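You operate a simulated robot arm through the tools that you are given. There is no shell and no other tool.

The job below is to be done with a simulated robot arm. You get a single attempt, and the scene is never put back.

Task
Test the green tomato from the tray at N25 for firmness and put it in the Firm or Soft ring.
Fine: switch the tester on and leave it on; slide the tomato in, push the tester block down, slide it out again.

The check looks at the end state, three seconds after you hand in, the way a careful person would. Anything else that was tipped, shoved, dropped, spilled or broken makes it a failure.

Robot
A 7-joint arm with a two-finger parallel gripper, fixed in place. Base frame: the origin is at the foot of the arm, x ahead of it, y to its left, z up; the work surface is at about z = 0. Units: mm, degrees, N and s.
With the tool pointing down near the work surface it reaches from about 260 to 680 mm from the base axis. Its first joint turns from -166.0 to 166.0 degrees. Payload 2.5 kg.
Tool frame: the origin (TCP) lies between the finger pads and is the grasp point; the fingertips stand 30 mm ahead of it; z points along the fingers, y is the line along which they close. The gripper opens to 94 mm. The fingers are 28 mm wide and 10 mm thick; the gripper's body (50 by 96 mm) begins 55 mm behind the TCP.
Orientation is that of the tool frame in the base frame, as a unit quaternion [w, x, y, z]. With the fingers straight down and closing along the base's y, the tool's x points along the base's -x, its y along +y and its z along -z.

Tools
- The arm moves only by the tool nudge_tool. Its argument "targets" is a list of rows, each an object (a shift or turn left out is 0, a gripper value left out holds the last) with "delta_pos": the shift along the tool's x, y, z in units of 30 mm (1.0 is 30 mm), a list of three; "rotation": the turn, a rotation vector about the tool's x, y, z in units of 4 degrees (1.0 is 4 degrees), a list of three. In form: [{"delta_pos": [x, y, z], "rotation": [ax, ay, az]}, ...]. A call has 1 to 20 rows; each row shifts and turns the commanded pose from where the row before left it, along the tool's axes as they then stand. "gripper" is the finger opening in mm, from 0 to 94, set as the call begins (left out, the last holds). A call with a number of a shift or a turn outside -1 to 1 is refused whole. A row lasts 0.2 s, in which the tool goes at most 50 mm and 8.6 degrees; a call with a longer step from one row to the next is refused whole, and so is a gripper value outside its range. A pose out of reach is approached as far as the arm can. The call stops where the force on the tool passes 90 N (or 10 N more than at its start, if that is more) or the arm is blocked; 0.2 s more then pass. Each finger travels about 72 mm/s and halts on what it meets, pressing with about 21 N; the grip force reading is that of the motor and also rises with nothing between the fingers. The clock runs only during rows and for 0.2 s after the last one: add rows that do not move to give the fingers time. The reply holds the time, the measured pose of the TCP, the force on the tool along the base axes, the opening and the grip force, in the units named above and with some noise, with the torque about the TCP (base axes, N m) and any sound that the robot's microphone picked up.
- Cameras (640 x 400 px; columns grow to the right, rows downward): "scene" is fixed at [221.8, 501.3, 573.6]; the picture's right is [-0.96, -0.29, 0.00], its down [-0.18, 0.58, -0.79] and it looks along [0.23, -0.76, -0.61] (base axes); focal length 250 px, centre (320, 200). "wrist" rides on the gripper at [76, 14, -102] in the tool frame; the picture's right is [-0.18, 0.98, 0.00], its down [-0.75, -0.14, -0.64] and it looks along [-0.63, -0.12, 0.77] (tool axes); focal length 243 px, centre (320, 200). There is no depth. A picture from a camera that has moved, and an enlarged one, comes with that camera's place and axes in the base frame and with its lens.
- grab_frame(camera): a new picture of that camera. The clock stands still meanwhile.
- close_up(camera, box): a new picture of the part [left, top, right, bottom] of that camera's present view, enlarged. The clock stands still meanwhile.
- hand_in(): hands the job in; it is judged then, once.

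Nothing tells you positions but the pictures and the camera data. Unless the task says otherwise, let go and move clear before handing in.

The tools are called after "Call:" as name(argument=value, ...) on one line, values as JSON. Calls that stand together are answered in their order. nudge_tool: Moves the arm, as the interface text tells. Its arguments: {"type":"object","properties":{"targets":{"type":"array","items":{"type":"object","properties":{"delta_pos":{"type":"array","items":{"type":"number"}},"rotation":{"type":"array","items":{"type":"number"}}}}},"gripper":{"type":"number"}},"required":["targets"]} The other tools are called the same way: grab_frame (camera) takes a picture; close_up (camera, box) takes an enlarged picture of a part of a camera's view; hand_in () hands the job in.

At the start:

```text
time_s: 0.0
eef_pos: [376.0, 164.0, 378.1]
tcp_rot: [0.0, 0.0, 1.0, 0.0]
force: [-0.1, 0.1, -0.5]
torque: [0.02, 0.01, 0.01]
gripper_width: 94.0
grasp_force: 0.1
```

scene: 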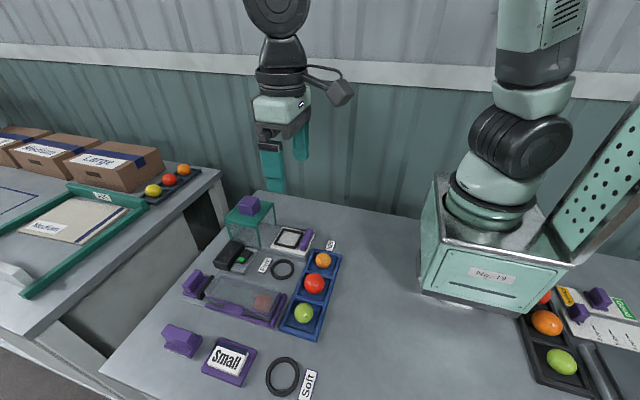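
wrist: 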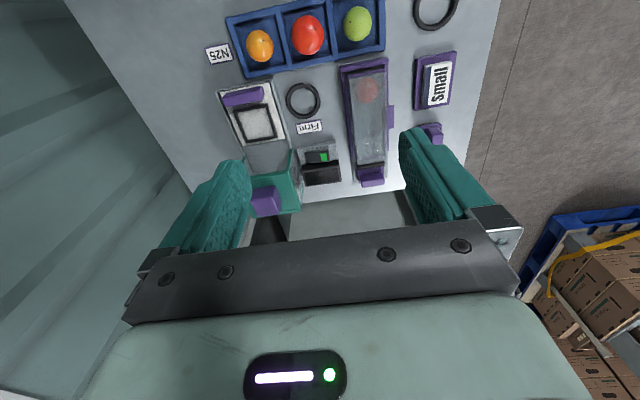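

I see a blue tray labelled N25 with orange, red and green tomatoes, a purple-framed device, a green stand with a purple block, and the Firm and Soft rings. I'll take enlarged pictures before moving to work out what each object is and where it sits.

Call:
close_up(camera="scene", box=[150, 180, 350, 305])

Call:
close_up(camera="scene", box=[150, 275, 350, 400])

Call:
close_up(camera="wrist", box=[200, 0, 500, 220])

Call:
close_up(camera="scene", box=[480, 250, 640, 400])

```text
3.20 times, centred on (250, 242) of scene
camera zoom: at [221.8, 501.3, 573.6], right [-0.96, -0.29, 0.0], down [-0.18, 0.58, -0.79], along [0.23, -0.76, -0.61], focal length 800 px, centre (544, 64)
```

zoom: 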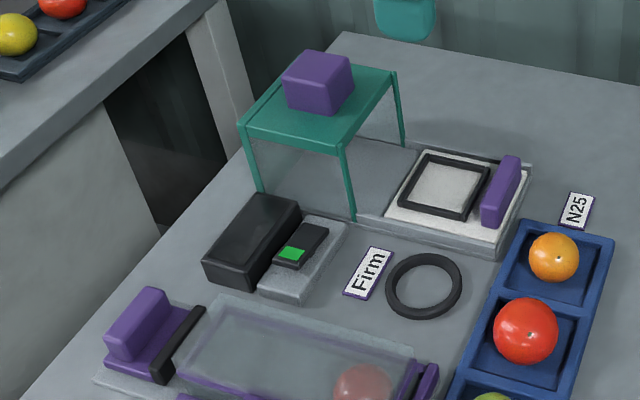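

```text
3.20 times, centred on (250, 338) of scene
camera zoom: at [221.8, 501.3, 573.6], right [-0.96, -0.29, 0.0], down [-0.18, 0.58, -0.79], along [0.23, -0.76, -0.61], focal length 800 px, centre (544, -240)
```

zoom: 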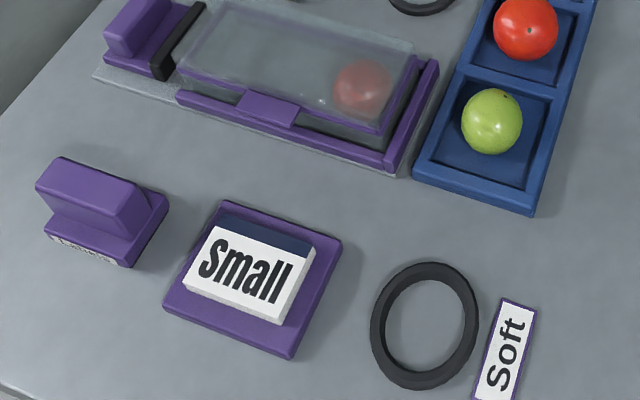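

```text
1.82 times, centred on (350, 110) of wrist
camera zoom: at [300.3, 177.9, 481.4], right [0.18, 0.98, 0.0], down [0.75, -0.14, 0.64], along [0.63, -0.12, -0.77], focal length 441 px, centre (266, 364)
```

zoom: 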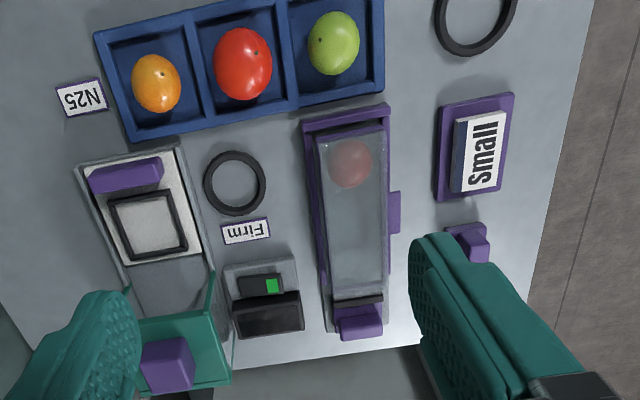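

```text
2.67 times, centred on (560, 325) of scene
camera zoom: at [221.8, 501.3, 573.6], right [-0.96, -0.29, 0.0], down [-0.18, 0.58, -0.79], along [0.23, -0.76, -0.61], focal length 667 px, centre (-320, -133)
```

zoom: 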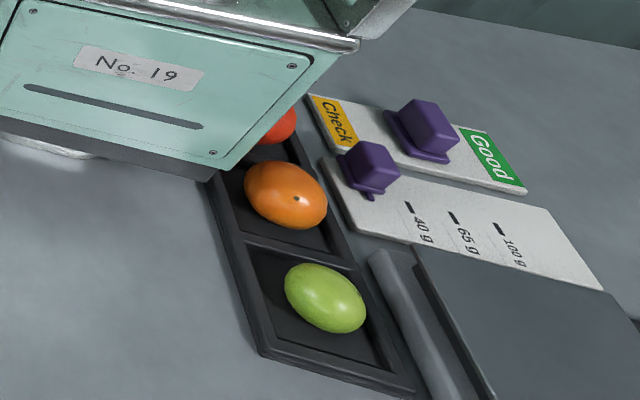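

The tester appears to be the green stand with the purple press block at about (589, 12, 108). Its carriage has a square nest at about (465, 16) and a purple handle at (410, 18), and the box with the switch sits near (555, 124). The green tomato is near (341, 229), the Firm ring near (443, 116) and the Soft ring near (344, 350). I'll move higher over the tester to look at the switch and display.

Call:
nudge_tool(targets=[{"delta_pos": [-0.49, -0.29, 0.85]}, {"delta_pos": [-0.49, -0.29, 0.85]}, {"delta_pos": [-0.49, -0.29, 0.85]}, {"delta_pos": [-0.49, -0.29, 0.85]}, {"delta_pos": [-0.49, -0.29, 0.85]}])

Call:
grab_frame(camera="wrist")

Call:
close_up(camera="wrist", box=[240, 80, 440, 205])

Call:
close_up(camera="scene", box=[200, 230, 280, 280])

```text
time_s: 1.2
eef_pos: [451.7, 119.7, 251.6]
tcp_rot: [0.0, -0.001, 1.0, 0.001]
force: [0.3, -0.3, 0.0]
torque: [0.01, -0.02, -0.03]
gripper_width: 94.1
grasp_force: 0.0
```

```text
taken
camera wrist: at [376.3, 133.4, 355.9], right [0.18, 0.98, 0.0], down [0.75, -0.14, 0.64], along [0.63, -0.12, -0.77], focal length 243 px, centre (320, 200)
```

wrist: 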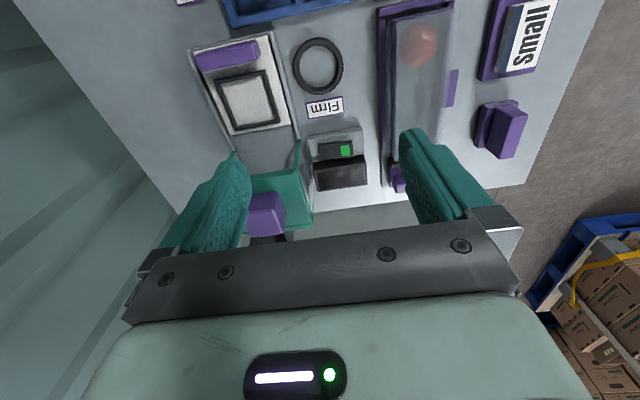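

```text
3.20 times, centred on (340, 142) of wrist
camera zoom: at [376.3, 133.4, 355.9], right [0.18, 0.98, 0.0], down [0.75, -0.14, 0.64], along [0.63, -0.12, -0.77], focal length 776 px, centre (256, 384)
```

zoom: 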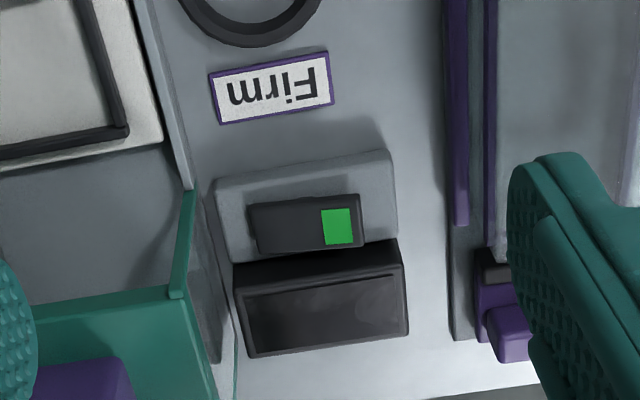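

```text
8.00 times, centred on (240, 255) of scene
camera zoom: at [221.8, 501.3, 573.6], right [-0.96, -0.29, 0.0], down [-0.18, 0.58, -0.79], along [0.23, -0.76, -0.61], focal length 2001 px, centre (960, -240)
```

zoom: 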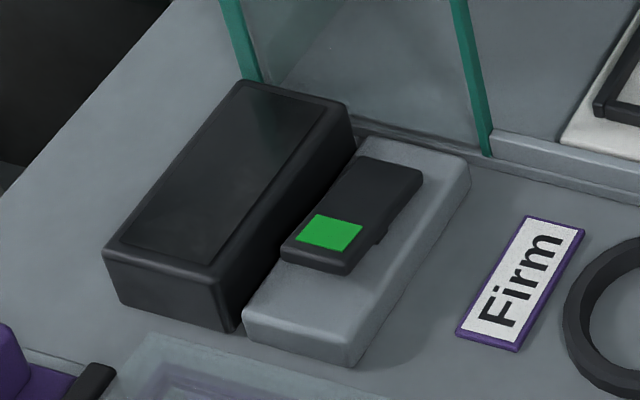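

The switch is a rocker with its green end, at about (556, 138, 30), slightly raised and the other end down, so I read it as off. I'll close the fingers, move above the green end and stop well short of it to check alignment.

Call:
nudge_tool(gripper=0, targets=[{"delta_pos": [-0.86, 0.186, 0]}, {"delta_pos": [-0.86, 0.186, 0]}, {"delta_pos": [-0.86, 0.186, 0]}, {"delta_pos": [-0.86, 0.186, 0]}, {"delta_pos": [0, 0, 0.84]}, {"delta_pos": [0, 0, 0.84]}, {"delta_pos": [0, 0, 0.84]}, {"delta_pos": [0, 0, 0.84]}, {"delta_pos": [0, 0, 0.84]}, {"delta_pos": [0, 0, 0.84]}])

Call:
grab_frame(camera="wrist")

Call:
close_up(camera="scene", box=[180, 180, 340, 280])

```text
time_s: 3.4
eef_pos: [554.0, 142.7, 98.7]
tcp_rot: [0.001, 0.0, 1.0, 0.0]
force: [-0.3, 0.2, -0.7]
torque: [-0.01, 0.01, 0.02]
gripper_width: 0.0
grasp_force: 20.6
```

```text
taken
camera wrist: at [478.2, 155.7, 202.7], right [0.18, 0.98, 0.0], down [0.75, -0.14, 0.64], along [0.63, -0.12, -0.77], focal length 243 px, centre (320, 200)
```

wrist: 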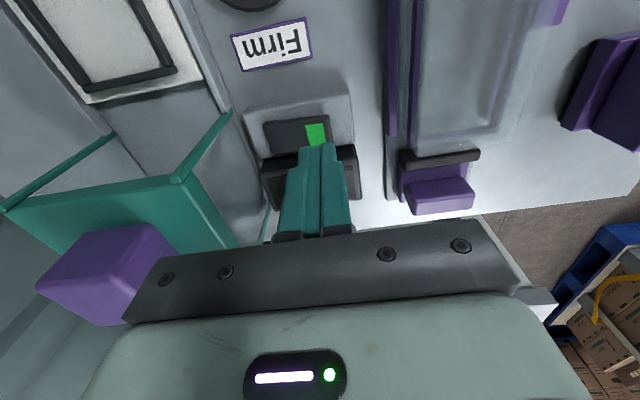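

```text
4.00 times, centred on (260, 230) of scene
camera zoom: at [221.8, 501.3, 573.6], right [-0.96, -0.29, 0.0], down [-0.18, 0.58, -0.79], along [0.23, -0.76, -0.61], focal length 1001 px, centre (560, 80)
```

zoom: 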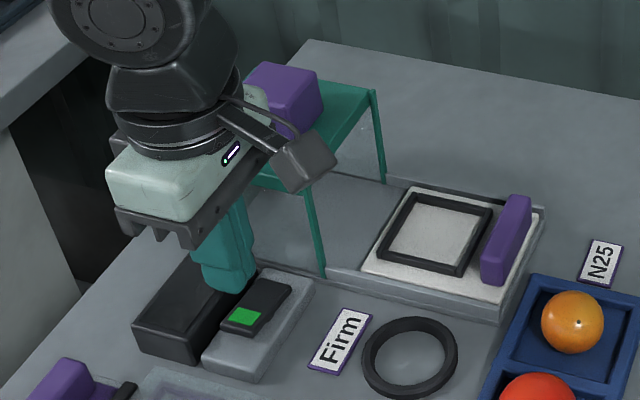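

The fingertips are above the green end of the rocker and clear of the display box and the stand. I'll lower to just above it, then press in small steps and watch the force.

Call:
nudge_tool(targets=[{"delta_pos": [0, 0, 0.6]}, {"delta_pos": [0, 0, 0.5]}, {"delta_pos": [0, 0, 0.07]}, {"delta_pos": [0, 0, 0.07]}, {"delta_pos": [0, 0, 0.07]}])

Call:
close_up(camera="wrist", box=[220, 60, 420, 185])

```text
time_s: 4.6
eef_pos: [553.6, 142.7, 59.2]
tcp_rot: [-0.001, 0.0, 1.0, -0.001]
force: [0.3, 1.3, 1.5]
torque: [0.09, 0.0, -0.04]
gripper_width: 0.0
grasp_force: 20.7
```

```text
3.20 times, centred on (320, 122) of wrist
camera zoom: at [477.3, 156.3, 163.1], right [0.18, 0.98, 0.0], down [0.75, -0.14, 0.64], along [0.63, -0.12, -0.77], focal length 776 px, centre (320, 448)
```

zoom: 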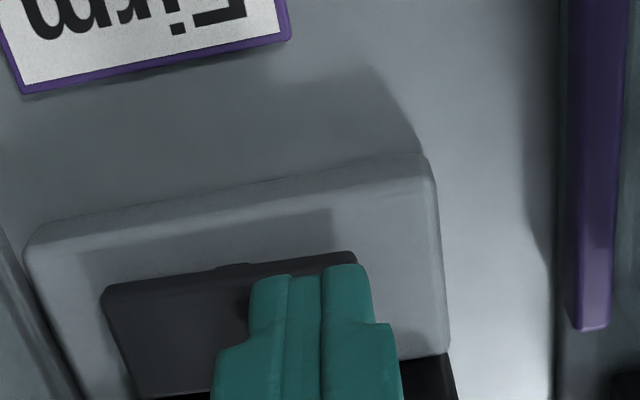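

The tip has just touched the rocker, with about 1.5 N at tip z ≈ 29. I'll keep pressing gently.

Call:
nudge_tool(targets=[{"delta_pos": [0, 0, 0.05]}, {"delta_pos": [0, 0, 0.05]}])

```text
time_s: 5.2
eef_pos: [553.1, 141.4, 57.2]
tcp_rot: [0.0, 0.001, 1.0, 0.0]
force: [-1.9, -0.6, 1.8]
torque: [-0.06, 0.03, 0.0]
gripper_width: 0.0
grasp_force: 21.0
```

Call:
nudge_tool(targets=[{"delta_pos": [0, 0, 0.05]}, {"delta_pos": [0, 0, 0.05]}, {"delta_pos": [0, 0, 0.05]}])

Call:
close_up(camera="wrist", box=[220, 60, 420, 185])

Call:
close_up(camera="scene", box=[190, 230, 290, 292])

```text
time_s: 6.1
eef_pos: [554.1, 141.5, 56.5]
tcp_rot: [-0.001, 0.0, 1.0, -0.001]
force: [-7.8, -2.6, 16.4]
torque: [-0.23, 0.1, -0.08]
gripper_width: 0.0
grasp_force: 21.4
stopped in row 3: the force on the tool passed its limit at 91 N (the readings are from after the stop); the commanded pose is now the measured one
```

```text
3.20 times, centred on (320, 122) of wrist
camera zoom: at [477.8, 156.5, 160.5], right [0.19, 0.98, 0.0], down [0.76, -0.14, 0.64], along [0.63, -0.12, -0.77], focal length 776 px, centre (320, 448)
```

zoom: 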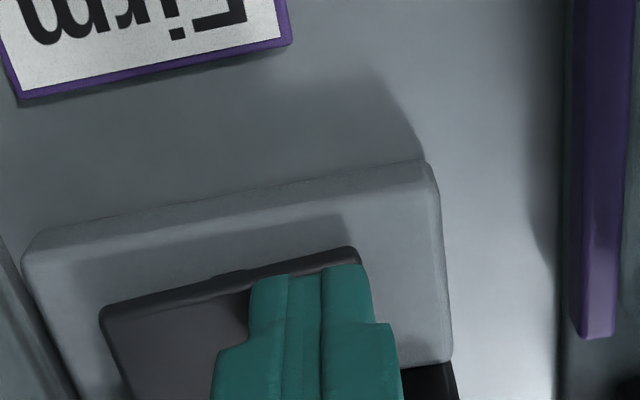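

```text
6.40 times, centred on (240, 261) of scene
camera zoom: at [221.8, 501.3, 573.6], right [-0.96, -0.29, 0.0], down [-0.18, 0.58, -0.79], along [0.23, -0.76, -0.61], focal length 1601 px, centre (832, -190)
```

zoom: 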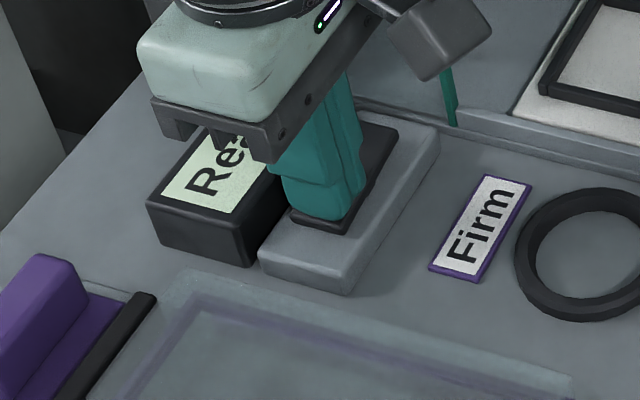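

The display is lit and seems to read "Ready", so the tester is on. I'll lift straight up off the switch and check.

Call:
nudge_tool(targets=[{"delta_pos": [0, 0, -0.3]}, {"delta_pos": [0, 0, -0.8]}, {"delta_pos": [0, 0, -0.9]}, {"delta_pos": [0, 0, -0.9]}, {"delta_pos": [0, 0, -0.9]}, {"delta_pos": [0, 0, -0.9]}, {"delta_pos": [0, 0, -0.9]}, {"delta_pos": [0, 0, -0.9]}])

Call:
grab_frame(camera="wrist")

Call:
close_up(camera="scene", box=[190, 180, 350, 280])

```text
time_s: 7.9
eef_pos: [554.2, 142.6, 250.8]
tcp_rot: [-0.002, 0.001, 1.0, -0.002]
force: [0.3, -0.4, -0.1]
torque: [-0.01, 0.0, 0.02]
gripper_width: 0.0
grasp_force: 20.5
```

```text
taken
camera wrist: at [477.3, 157.4, 354.3], right [0.18, 0.98, 0.0], down [0.76, -0.14, 0.64], along [0.63, -0.12, -0.77], focal length 243 px, centre (320, 200)
```

wrist: 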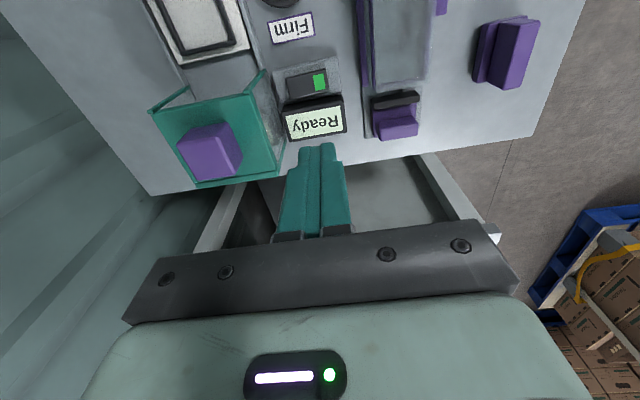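

```text
4.00 times, centred on (270, 230) of scene
camera zoom: at [221.8, 501.3, 573.6], right [-0.96, -0.29, 0.0], down [-0.18, 0.58, -0.79], along [0.23, -0.76, -0.61], focal length 1001 px, centre (520, 80)
```

zoom: 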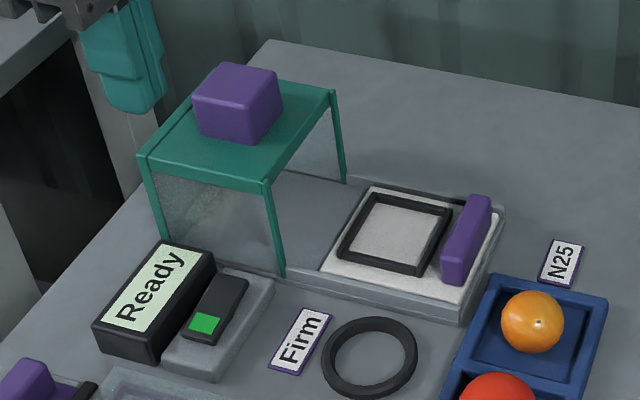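

The display clearly reads "Ready" and the switch is staying on. Next I'll open the fingers and move above the green tomato, at about (341, 229), to look at it and its tray cell up close.

Call:
nudge_tool(gripper=70, targets=[{"delta_pos": [0.888, 0.36, 0]}, {"delta_pos": [0.888, 0.36, 0]}, {"delta_pos": [0.888, 0.36, 0]}, {"delta_pos": [0.888, 0.36, 0]}, {"delta_pos": [0.888, 0.36, 0]}, {"delta_pos": [0.888, 0.36, 0]}, {"delta_pos": [0.888, 0.36, 0]}, {"delta_pos": [0.888, 0.36, 0]}, {"delta_pos": [0, 0, 0.9]}, {"delta_pos": [0, 0, 0.9]}])

Call:
grab_frame(camera="wrist")

Call:
close_up(camera="wrist", box=[220, 20, 420, 145])

Call:
close_up(camera="scene", box=[250, 260, 370, 350])

```text
time_s: 10.1
eef_pos: [341.6, 226.7, 196.6]
tcp_rot: [-0.002, 0.001, 1.0, -0.001]
force: [-0.1, 0.6, -0.4]
torque: [-0.04, 0.0, 0.01]
gripper_width: 69.7
grasp_force: 0.1
```

```text
taken
camera wrist: at [267.3, 242.1, 300.8], right [0.18, 0.98, 0.0], down [0.76, -0.14, 0.64], along [0.63, -0.12, -0.77], focal length 243 px, centre (320, 200)
```

wrist: 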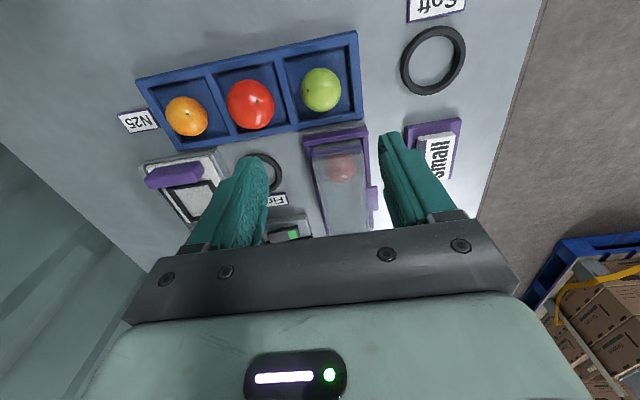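

```text
3.20 times, centred on (320, 82) of wrist
camera zoom: at [267.3, 242.1, 300.8], right [0.18, 0.98, 0.0], down [0.76, -0.14, 0.64], along [0.63, -0.12, -0.77], focal length 776 px, centre (320, 576)
```

zoom: 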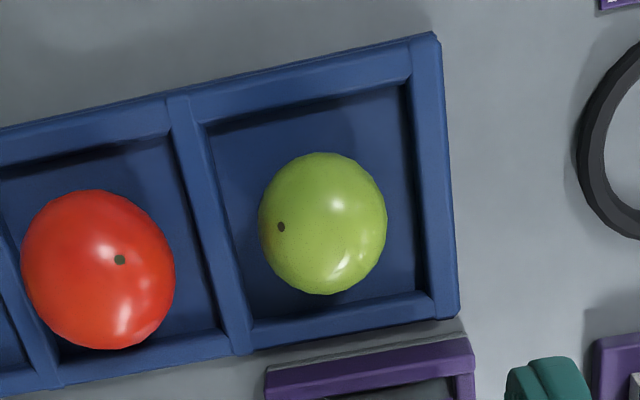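

```text
4.44 times, centred on (310, 305) of scene
camera zoom: at [221.8, 501.3, 573.6], right [-0.96, -0.29, 0.0], down [-0.18, 0.58, -0.79], along [0.23, -0.76, -0.61], focal length 1112 px, centre (364, -267)
```

zoom: 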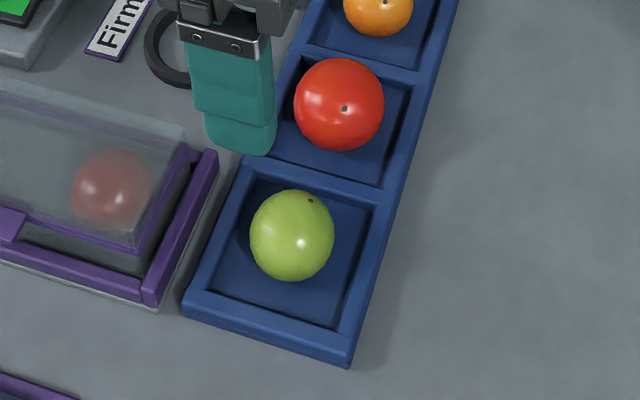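

The green tomato is centred at about (342, 228, 22.5) with a diameter of about 43 mm, and the tray walls are only about 12 mm high. I'll narrow the fingers to 60 mm and come partway down to check alignment.

Call:
nudge_tool(gripper=60, targets=[{"delta_pos": [-0.027, 0.053, 0.8]}, {"delta_pos": [0, 0, 0.8]}, {"delta_pos": [0, 0, 0.8]}, {"delta_pos": [0, 0, 0.8]}])

Call:
grab_frame(camera="wrist")

Call:
close_up(camera="scene", box=[250, 250, 370, 340])

```text
time_s: 11.1
eef_pos: [341.4, 229.7, 100.9]
tcp_rot: [-0.002, 0.001, 1.0, -0.001]
force: [0.4, 0.2, 0.0]
torque: [0.02, -0.02, 0.01]
gripper_width: 59.9
grasp_force: 0.1
```

```text
taken
camera wrist: at [266.3, 244.4, 205.2], right [0.19, 0.98, 0.0], down [0.76, -0.14, 0.64], along [0.63, -0.12, -0.77], focal length 243 px, centre (320, 200)
```

wrist: 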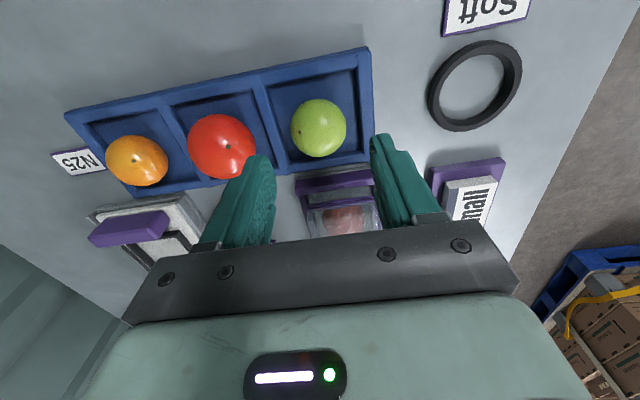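

```text
4.44 times, centred on (310, 295) of scene
camera zoom: at [221.8, 501.3, 573.6], right [-0.96, -0.29, 0.0], down [-0.18, 0.58, -0.79], along [0.23, -0.76, -0.61], focal length 1112 px, centre (364, -222)
```

zoom: 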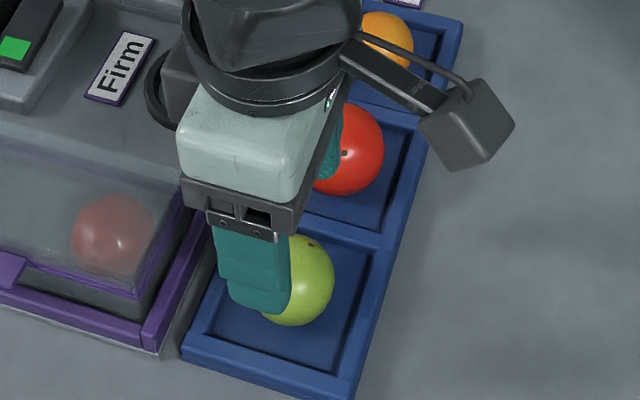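

Both fingers straddle the tomato with clearance. I'll lower until the tips are just above the tray walls, then close.

Call:
nudge_tool(targets=[{"delta_pos": [-0.04, -0.02, 0.62]}, {"delta_pos": [0, 0, 0.62]}, {"delta_pos": [0, 0, 0.6]}])

Call:
nudge_tool(gripper=38, targets=[{"delta_pos": [0, 0, 0]}, {"delta_pos": [0, 0, 0]}, {"delta_pos": [0, 0, 0]}])

Call:
grab_frame(camera="wrist")

Call:
close_up(camera="scene", box=[250, 250, 370, 340])

```text
time_s: 11.9
eef_pos: [341.0, 227.2, 45.8]
tcp_rot: [-0.002, 0.0, 1.0, -0.001]
force: [0.2, 0.1, -0.4]
torque: [0.0, 0.04, 0.02]
gripper_width: 59.9
grasp_force: 0.1
```

```text
time_s: 12.7
eef_pos: [341.6, 228.3, 46.2]
tcp_rot: [-0.002, 0.001, 1.0, 0.0]
force: [0.9, 0.6, -0.2]
torque: [-0.01, 0.0, 0.0]
gripper_width: 42.1
grasp_force: 15.4
```

```text
taken
camera wrist: at [266.4, 242.5, 150.3], right [0.19, 0.98, 0.0], down [0.76, -0.14, 0.64], along [0.63, -0.12, -0.77], focal length 243 px, centre (320, 200)
```

wrist: 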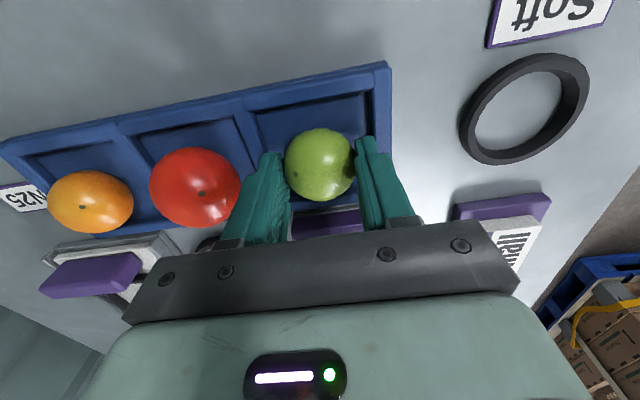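

```text
4.44 times, centred on (310, 295) of scene
camera zoom: at [221.8, 501.3, 573.6], right [-0.96, -0.29, 0.0], down [-0.18, 0.58, -0.79], along [0.23, -0.76, -0.61], focal length 1112 px, centre (364, -222)
```

zoom: 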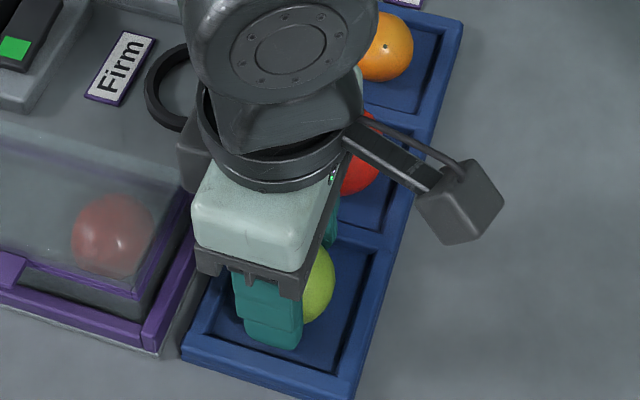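

The tomato is held at 42 mm with about 15 N. I'll lift it straight up and check that it stays in the fingers.

Call:
nudge_tool(targets=[{"delta_pos": [0, 0, -0.3]}, {"delta_pos": [0, 0, -0.6]}, {"delta_pos": [0, 0, -0.9]}, {"delta_pos": [0, 0, -0.9]}, {"delta_pos": [0, 0, -0.9]}, {"delta_pos": [0, 0, -0.9]}])

Call:
grab_frame(camera="wrist")

Call:
close_up(camera="scene", box=[240, 180, 360, 270])

```text
time_s: 14.1
eef_pos: [341.2, 231.4, 179.7]
tcp_rot: [-0.001, -0.001, 1.0, -0.001]
force: [0.1, 0.1, 0.5]
torque: [0.0, 0.01, -0.01]
gripper_width: 42.3
grasp_force: 16.6
```

```text
taken
camera wrist: at [265.3, 245.5, 284.3], right [0.18, 0.98, 0.0], down [0.76, -0.14, 0.64], along [0.63, -0.12, -0.77], focal length 243 px, centre (320, 200)
```

wrist: 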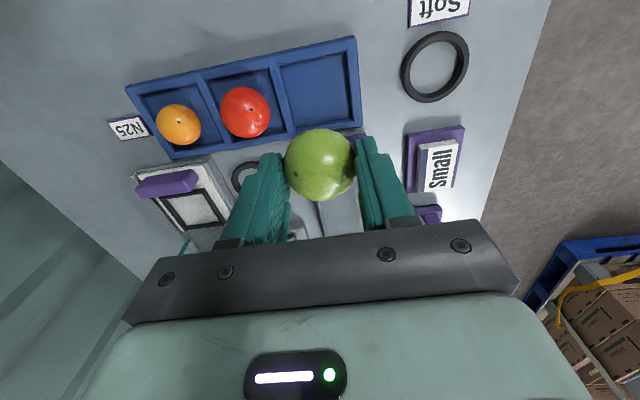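

```text
4.44 times, centred on (300, 225) of scene
camera zoom: at [221.8, 501.3, 573.6], right [-0.96, -0.29, 0.0], down [-0.18, 0.58, -0.79], along [0.23, -0.76, -0.61], focal length 1112 px, centre (409, 89)
```

zoom: 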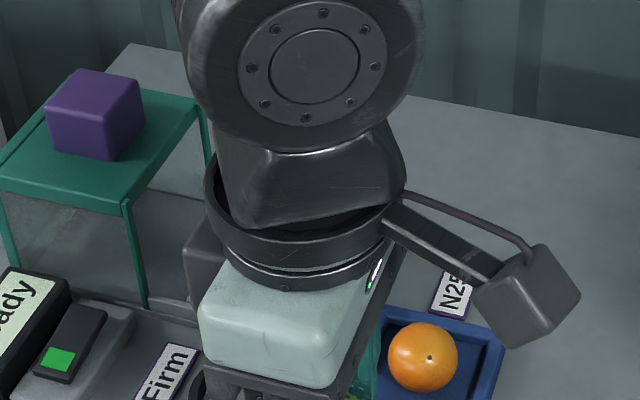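

The tomato is held securely. I'll carry it at this height to above the tester's carriage nest, near (465, 16).

Call:
nudge_tool(targets=[{"delta_pos": [-0.5, -0.87, 0]}, {"delta_pos": [-0.5, -0.87, 0]}, {"delta_pos": [-0.5, -0.87, 0]}, {"delta_pos": [-0.5, -0.87, 0]}, {"delta_pos": [-0.5, -0.87, 0]}, {"delta_pos": [-0.5, -0.87, 0]}, {"delta_pos": [-0.5, -0.87, 0]}, {"delta_pos": [-0.5, -0.87, 0]}, {"delta_pos": [0, 0, 0]}])

Call:
grab_frame(camera="wrist")

Call:
close_up(camera="wrist", box=[220, 30, 440, 170])

Call:
close_up(camera="scene", box=[220, 180, 340, 270])

```text
time_s: 16.1
eef_pos: [461.6, 19.0, 179.4]
tcp_rot: [-0.002, 0.0, 1.0, 0.0]
force: [0.4, 0.3, -0.6]
torque: [-0.01, -0.02, 0.05]
gripper_width: 42.4
grasp_force: 16.5
```

```text
taken
camera wrist: at [386.5, 33.2, 283.3], right [0.18, 0.98, 0.0], down [0.76, -0.14, 0.64], along [0.63, -0.12, -0.77], focal length 243 px, centre (320, 200)
```

wrist: 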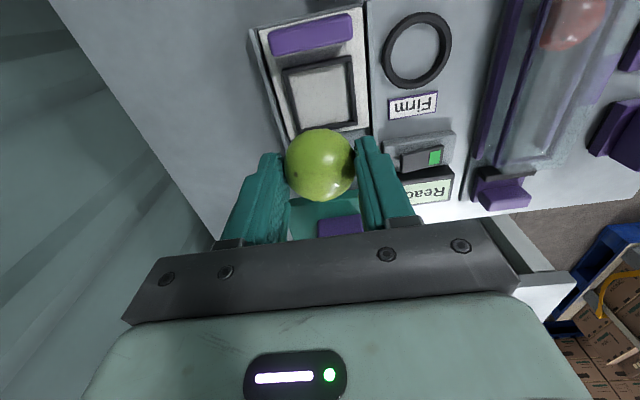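

```text
2.86 times, centred on (330, 100) of wrist
camera zoom: at [386.5, 33.2, 283.3], right [0.18, 0.98, 0.0], down [0.76, -0.14, 0.64], along [0.63, -0.12, -0.77], focal length 693 px, centre (291, 486)
```

zoom: 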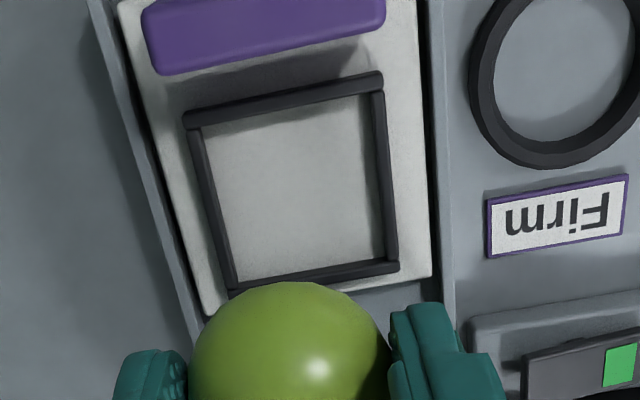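

```text
4.44 times, centred on (280, 225) of scene
camera zoom: at [221.8, 501.3, 573.6], right [-0.96, -0.29, 0.0], down [-0.18, 0.58, -0.79], along [0.23, -0.76, -0.61], focal length 1112 px, centre (498, 89)
```

zoom: 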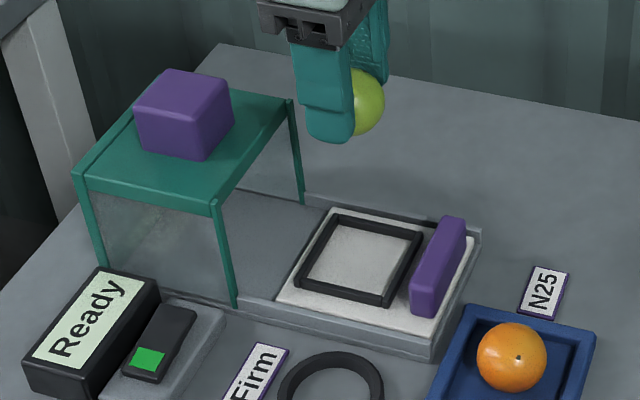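

The nest frame is centred at about (465, 21) with its top at z ≈ 22, and the held tomato is at about (462.5, 19). I'll make a small correction and lower most of the way.

Call:
nudge_tool(targets=[{"delta_pos": [-0.087, 0.057, 0.8]}, {"delta_pos": [0, 0, 0.9]}, {"delta_pos": [0, 0, 0.9]}, {"delta_pos": [0, 0, 0.75]}])

Call:
grab_frame(camera="wrist")

Call:
close_up(camera="scene", box=[220, 190, 340, 270])

```text
time_s: 17.1
eef_pos: [465.3, 23.4, 79.3]
tcp_rot: [-0.001, 0.001, 1.0, 0.0]
force: [-0.1, -0.3, -0.5]
torque: [-0.01, 0.0, 0.0]
gripper_width: 42.3
grasp_force: 15.8
```

```text
taken
camera wrist: at [389.7, 37.6, 182.9], right [0.19, 0.98, 0.0], down [0.76, -0.14, 0.64], along [0.63, -0.12, -0.77], focal length 243 px, centre (320, 200)
```

wrist: 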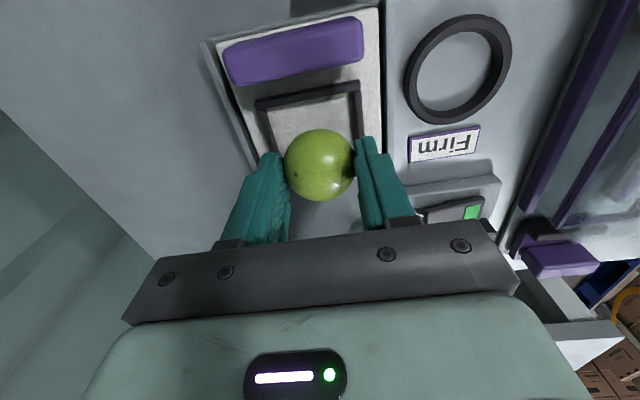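

```text
5.00 times, centred on (280, 230) of scene
camera zoom: at [221.8, 501.3, 573.6], right [-0.96, -0.29, 0.0], down [-0.18, 0.58, -0.79], along [0.23, -0.76, -0.61], focal length 1251 px, centre (520, 50)
```

zoom: 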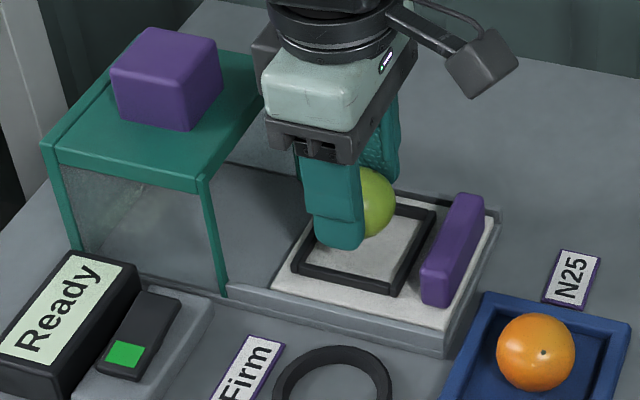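

The tomato is slightly toward +y (23.4 against 20.5), so I'll correct that and lower in small steps until it touches the plate.

Call:
nudge_tool(targets=[{"delta_pos": [0, -0.09, 0.2]}, {"delta_pos": [0, 0, 0.1]}, {"delta_pos": [0, 0, 0.07]}])

Call:
close_up(camera="scene", box=[220, 190, 340, 270])

Call:
grab_frame(camera="wrist")

```text
time_s: 17.9
eef_pos: [465.0, 20.6, 68.4]
tcp_rot: [-0.002, 0.002, 1.0, 0.0]
force: [-0.4, 1.2, -0.9]
torque: [-0.01, 0.0, -0.03]
gripper_width: 42.6
grasp_force: 16.0
```

```text
5.00 times, centred on (280, 230) of scene
camera zoom: at [221.8, 501.3, 573.6], right [-0.96, -0.29, 0.0], down [-0.18, 0.58, -0.79], along [0.23, -0.76, -0.61], focal length 1251 px, centre (520, 50)
```

zoom: 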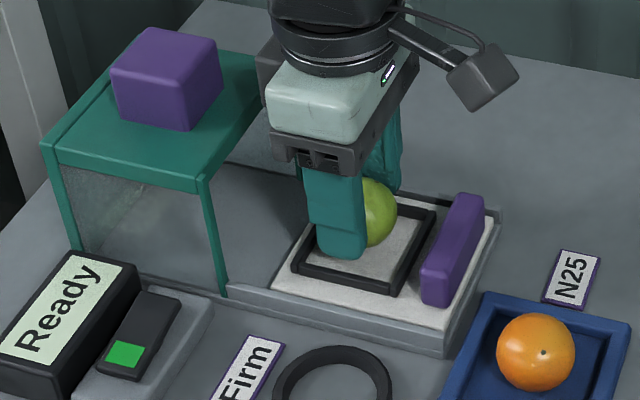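

```text
taken
camera wrist: at [390.2, 35.0, 172.2], right [0.19, 0.98, 0.0], down [0.76, -0.14, 0.64], along [0.63, -0.12, -0.77], focal length 243 px, centre (320, 200)
```

wrist: 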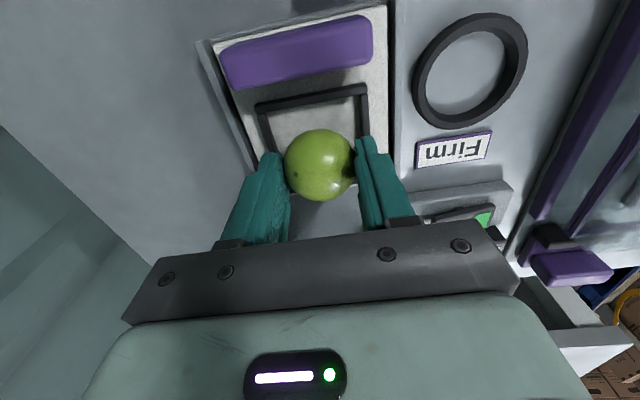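

There is no contact yet. I'll continue down in 1.5–2 mm steps.

Call:
nudge_tool(targets=[{"delta_pos": [0, 0, 0.06]}, {"delta_pos": [0, 0, 0.06]}, {"delta_pos": [0, 0, 0]}])

```text
time_s: 18.7
eef_pos: [465.0, 19.4, 65.0]
tcp_rot: [-0.002, 0.001, 1.0, -0.001]
force: [0.7, 0.2, -0.7]
torque: [0.0, -0.02, -0.05]
gripper_width: 42.3
grasp_force: 16.2
```

Call:
nudge_tool(targets=[{"delta_pos": [0, 0, 0.06]}, {"delta_pos": [0, 0, 0]}])

Call:
nudge_tool(targets=[{"delta_pos": [0, 0, 0.05]}, {"delta_pos": [0, 0, 0]}])

```text
time_s: 19.3
eef_pos: [464.6, 19.0, 62.9]
tcp_rot: [-0.002, 0.002, 1.0, -0.001]
force: [0.6, -0.3, -0.5]
torque: [-0.01, -0.03, -0.01]
gripper_width: 42.4
grasp_force: 15.7
```

```text
time_s: 19.9
eef_pos: [464.9, 19.5, 62.2]
tcp_rot: [-0.002, 0.002, 1.0, -0.001]
force: [-0.2, 0.1, -0.5]
torque: [-0.03, -0.02, -0.03]
gripper_width: 42.5
grasp_force: 16.1
```

Call:
close_up(camera="scene", box=[260, 210, 320, 250])

Call:
nudge_tool(targets=[{"delta_pos": [0, 0, 0.05]}, {"delta_pos": [0, 0, 0]}])

Call:
nudge_tool(targets=[{"delta_pos": [0, 0, 0.05]}, {"delta_pos": [0, 0, 0]}])

```text
10.00 times, centred on (290, 230) of scene
camera zoom: at [221.8, 501.3, 573.6], right [-0.96, -0.29, 0.0], down [-0.18, 0.58, -0.79], along [0.23, -0.76, -0.61], focal length 2502 px, centre (620, -100)
```

zoom: 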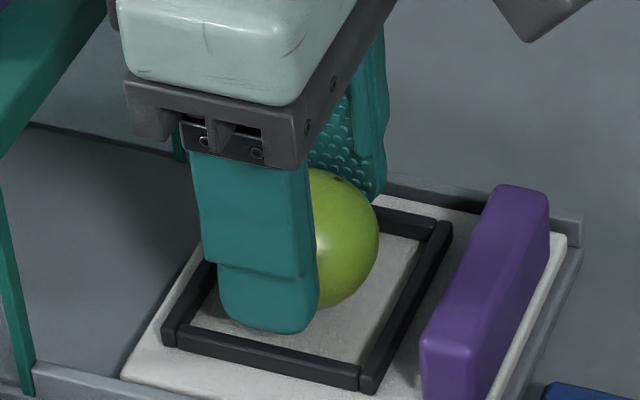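

```text
time_s: 20.5
eef_pos: [464.5, 19.5, 61.1]
tcp_rot: [-0.002, 0.001, 1.0, -0.002]
force: [-0.9, 0.4, -0.7]
torque: [-0.02, 0.0, -0.01]
gripper_width: 42.4
grasp_force: 16.0
```

```text
time_s: 21.1
eef_pos: [465.3, 21.2, 59.2]
tcp_rot: [-0.003, 0.001, 1.0, 0.0]
force: [0.5, -0.1, -0.6]
torque: [-0.03, 0.0, 0.01]
gripper_width: 42.3
grasp_force: 16.1
```

Still no contact, and the tips are about 7 mm above the frame. I'll keep stepping down and watch for the force to rise.

Call:
nudge_tool(targets=[{"delta_pos": [0, 0, 0.04]}, {"delta_pos": [0, 0, 0]}])

Call:
nudge_tool(targets=[{"delta_pos": [0, 0, 0.04]}, {"delta_pos": [0, 0, 0]}])

Call:
close_up(camera="scene", box=[260, 210, 320, 250])

Call:
close_up(camera="wrist", box=[220, 60, 420, 220])

```text
time_s: 21.7
eef_pos: [465.1, 20.3, 57.9]
tcp_rot: [-0.001, 0.0, 1.0, -0.001]
force: [-2.4, 1.4, 11.3]
torque: [0.05, 0.11, -0.01]
gripper_width: 42.2
grasp_force: 16.4
```

```text
time_s: 22.3
eef_pos: [465.2, 19.8, 57.5]
tcp_rot: [-0.001, 0.001, 1.0, -0.001]
force: [1.8, 2.0, 15.5]
torque: [0.05, -0.06, 0.02]
gripper_width: 42.4
grasp_force: 15.9
```

```text
10.00 times, centred on (290, 230) of scene
camera zoom: at [221.8, 501.3, 573.6], right [-0.96, -0.29, 0.0], down [-0.18, 0.58, -0.79], along [0.23, -0.76, -0.61], focal length 2502 px, centre (620, -100)
```

zoom: 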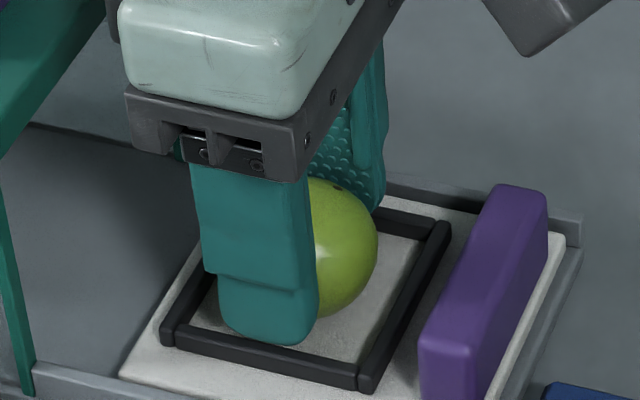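

```text
2.50 times, centred on (320, 140) of wrist
camera zoom: at [389.9, 34.2, 160.9], right [0.19, 0.98, 0.0], down [0.75, -0.14, 0.64], along [0.63, -0.12, -0.77], focal length 606 px, centre (320, 350)
```

zoom: 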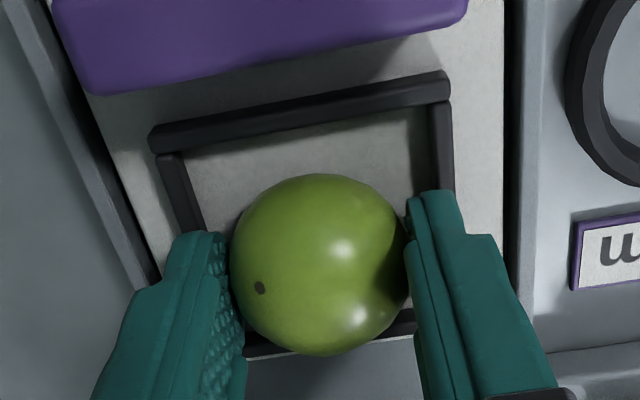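

Contact is 11–15 N with almost no torque, so the tomato is resting on the plate inside the frame. I'll back off slightly, then open the fingers a little to release it.

Call:
nudge_tool(targets=[{"delta_pos": [0, 0, -0.04]}, {"delta_pos": [0, 0, 0]}])

Call:
nudge_tool(gripper=56, targets=[{"delta_pos": [0, 0, 0]}, {"delta_pos": [0, 0, 0]}, {"delta_pos": [0, 0, 0]}])

Call:
close_up(camera="wrist", box=[220, 60, 420, 220])

Call:
close_up(camera="scene", box=[240, 200, 330, 260])

```text
time_s: 22.9
eef_pos: [465.5, 20.0, 57.7]
tcp_rot: [-0.003, 0.0, 1.0, -0.002]
force: [2.2, -0.4, 1.3]
torque: [-0.03, -0.07, 0.03]
gripper_width: 42.3
grasp_force: 15.6
```

```text
time_s: 23.7
eef_pos: [464.3, 19.5, 57.3]
tcp_rot: [-0.002, 0.001, 1.0, 0.0]
force: [-0.5, -0.7, 0.1]
torque: [-0.03, 0.01, -0.03]
gripper_width: 56.1
grasp_force: 0.1
```

```text
2.50 times, centred on (320, 140) of wrist
camera zoom: at [388.8, 34.4, 161.7], right [0.19, 0.98, 0.0], down [0.76, -0.14, 0.64], along [0.63, -0.12, -0.77], focal length 606 px, centre (320, 350)
```

zoom: 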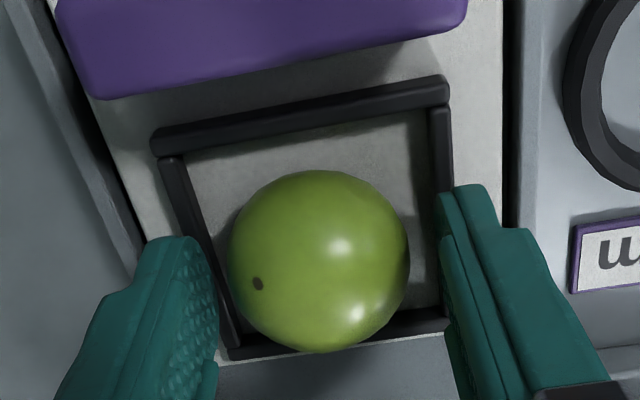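

```text
6.67 times, centred on (285, 230) of scene
camera zoom: at [221.8, 501.3, 573.6], right [-0.96, -0.29, 0.0], down [-0.18, 0.58, -0.79], along [0.23, -0.76, -0.61], focal length 1668 px, centre (553, 0)
```

zoom: 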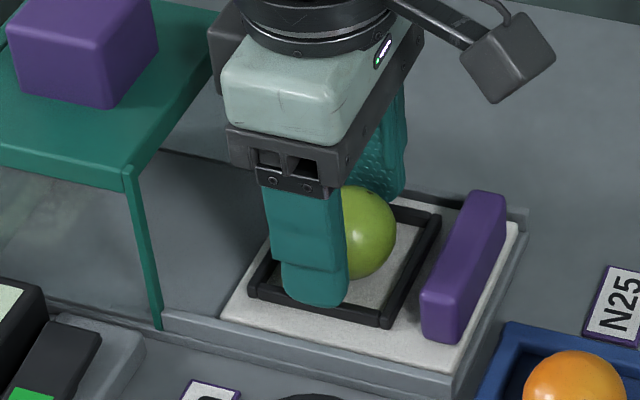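

The tomato sits free inside the nest frame. I'll lift straight up and move behind the carriage handle, on its −x side, then check the geometry before pushing it in.

Call:
nudge_tool(targets=[{"delta_pos": [0, 0, -0.3]}, {"delta_pos": [0, 0, -0.8]}, {"delta_pos": [0, 0, -0.9]}, {"delta_pos": [0, 0, -0.9]}, {"delta_pos": [0, 0, -0.9]}])

Call:
nudge_tool(gripper=40, targets=[{"delta_pos": [0.95, 0, 0]}, {"delta_pos": [0.95, 0, 0]}, {"delta_pos": [0.95, 0, 0]}])

Call:
grab_frame(camera="wrist")

Call:
close_up(camera="scene", box=[210, 180, 345, 270])

Call:
close_up(camera="wrist", box=[240, 60, 420, 240])

```text
time_s: 24.9
eef_pos: [466.2, 21.0, 175.7]
tcp_rot: [-0.002, 0.001, 1.0, -0.001]
force: [-0.9, 0.0, 0.8]
torque: [-0.04, 0.03, 0.0]
gripper_width: 56.0
grasp_force: 0.1
```

```text
time_s: 25.7
eef_pos: [379.1, 19.0, 175.1]
tcp_rot: [-0.001, 0.0, 1.0, 0.0]
force: [-0.6, 0.6, 0.0]
torque: [0.01, 0.01, 0.03]
gripper_width: 39.9
grasp_force: 0.1
```

```text
taken
camera wrist: at [304.8, 34.4, 278.2], right [0.18, 0.98, 0.0], down [0.76, -0.14, 0.64], along [0.63, -0.12, -0.77], focal length 243 px, centre (320, 200)
```

wrist: 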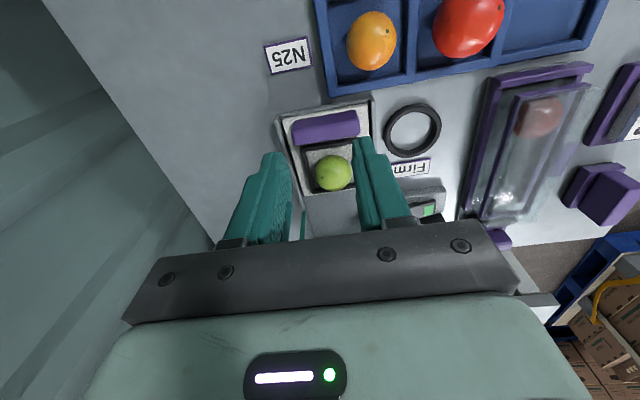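

```text
4.44 times, centred on (278, 225) of scene
camera zoom: at [221.8, 501.3, 573.6], right [-0.96, -0.29, 0.0], down [-0.18, 0.58, -0.79], along [0.23, -0.76, -0.61], focal length 1112 px, centre (509, 89)
```

zoom: 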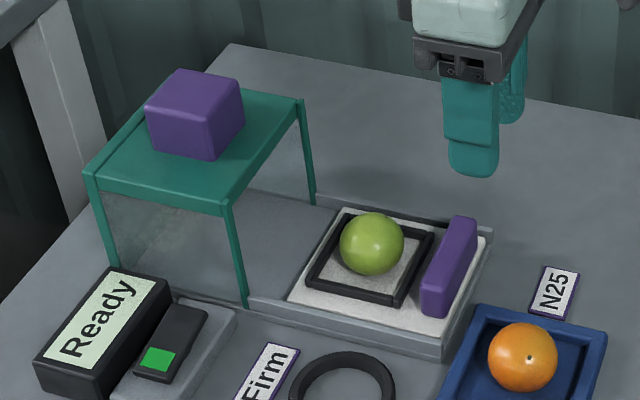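

```text
2.22 times, centred on (330, 150) of wrist
camera zoom: at [304.8, 34.4, 278.2], right [0.18, 0.98, 0.0], down [0.76, -0.14, 0.64], along [0.63, -0.12, -0.77], focal length 539 px, centre (298, 311)
```

zoom: 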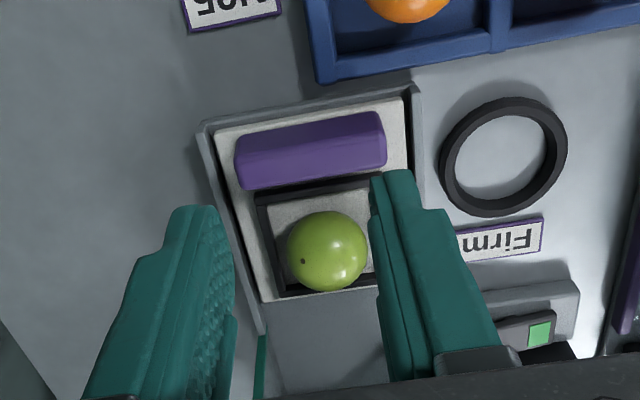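

The tomato is in the nest, and the handle spans x 404–415, y −17 to 55 and z up to about 47. I'll lower the fingers behind it with the tips above the rim, then check.

Call:
nudge_tool(targets=[{"delta_pos": [0, 0, 0.9]}, {"delta_pos": [0, 0, 0.9]}, {"delta_pos": [0, 0, 0.9]}, {"delta_pos": [0, 0, 0.9]}, {"delta_pos": [0, 0, 0.35]}, {"delta_pos": [0, 0, 0]}])

Call:
grab_frame(camera="wrist")

Call:
close_up(camera="scene", box=[210, 180, 345, 270])

```text
time_s: 27.1
eef_pos: [378.4, 17.9, 53.0]
tcp_rot: [-0.001, 0.0, 1.0, -0.001]
force: [-0.1, 0.7, 0.3]
torque: [0.0, 0.03, 0.03]
gripper_width: 39.7
grasp_force: 0.0
```

```text
taken
camera wrist: at [303.4, 33.6, 156.7], right [0.18, 0.98, 0.0], down [0.76, -0.14, 0.64], along [0.63, -0.12, -0.77], focal length 243 px, centre (320, 200)
```

wrist: 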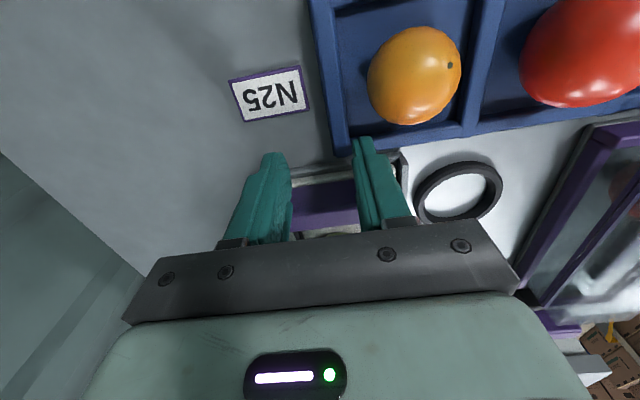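

```text
4.44 times, centred on (278, 225) of scene
camera zoom: at [221.8, 501.3, 573.6], right [-0.96, -0.29, 0.0], down [-0.18, 0.58, -0.79], along [0.23, -0.76, -0.61], focal length 1112 px, centre (509, 89)
```

zoom: 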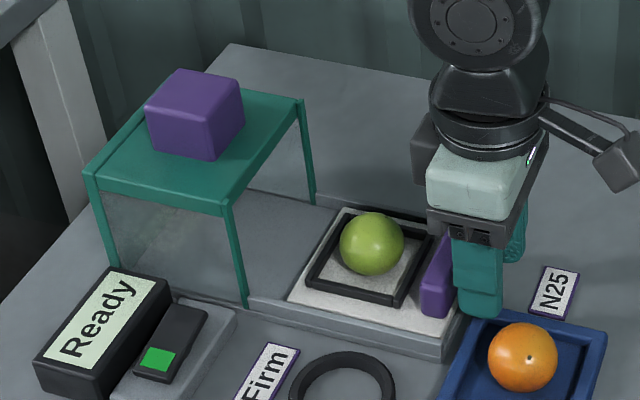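

The fingers are behind the handle with clearance. I'll start pushing the carriage in slowly along +x.

Call:
nudge_tool(targets=[{"delta_pos": [-0.15, 0, 0]}, {"delta_pos": [-0.1, 0, 0]}, {"delta_pos": [-0.08, 0, 0]}, {"delta_pos": [-0.08, 0, 0]}, {"delta_pos": [-0.1, 0, 0]}, {"delta_pos": [-0.12, 0, 0]}, {"delta_pos": [-0.12, 0, 0]}, {"delta_pos": [-0.12, 0, 0]}])

Call:
close_up(camera="scene", box=[210, 180, 345, 270])

```text
time_s: 28.9
eef_pos: [405.0, 19.6, 55.1]
tcp_rot: [-0.001, 0.0, 1.0, -0.001]
force: [-0.8, -0.7, 0.9]
torque: [0.01, 0.01, -0.02]
gripper_width: 39.6
grasp_force: 0.0
```

```text
4.44 times, centred on (278, 225) of scene
camera zoom: at [221.8, 501.3, 573.6], right [-0.96, -0.29, 0.0], down [-0.18, 0.58, -0.79], along [0.23, -0.76, -0.61], focal length 1112 px, centre (509, 89)
```

zoom: 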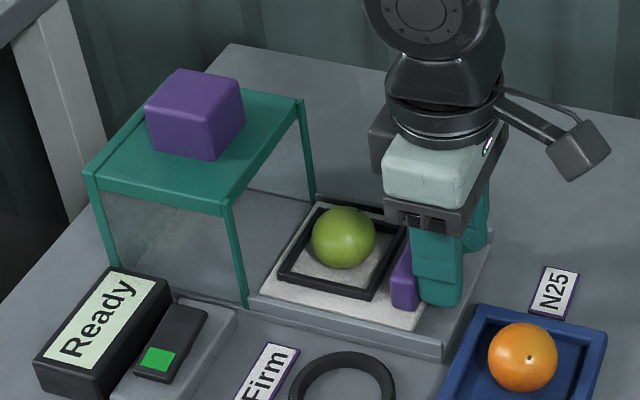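

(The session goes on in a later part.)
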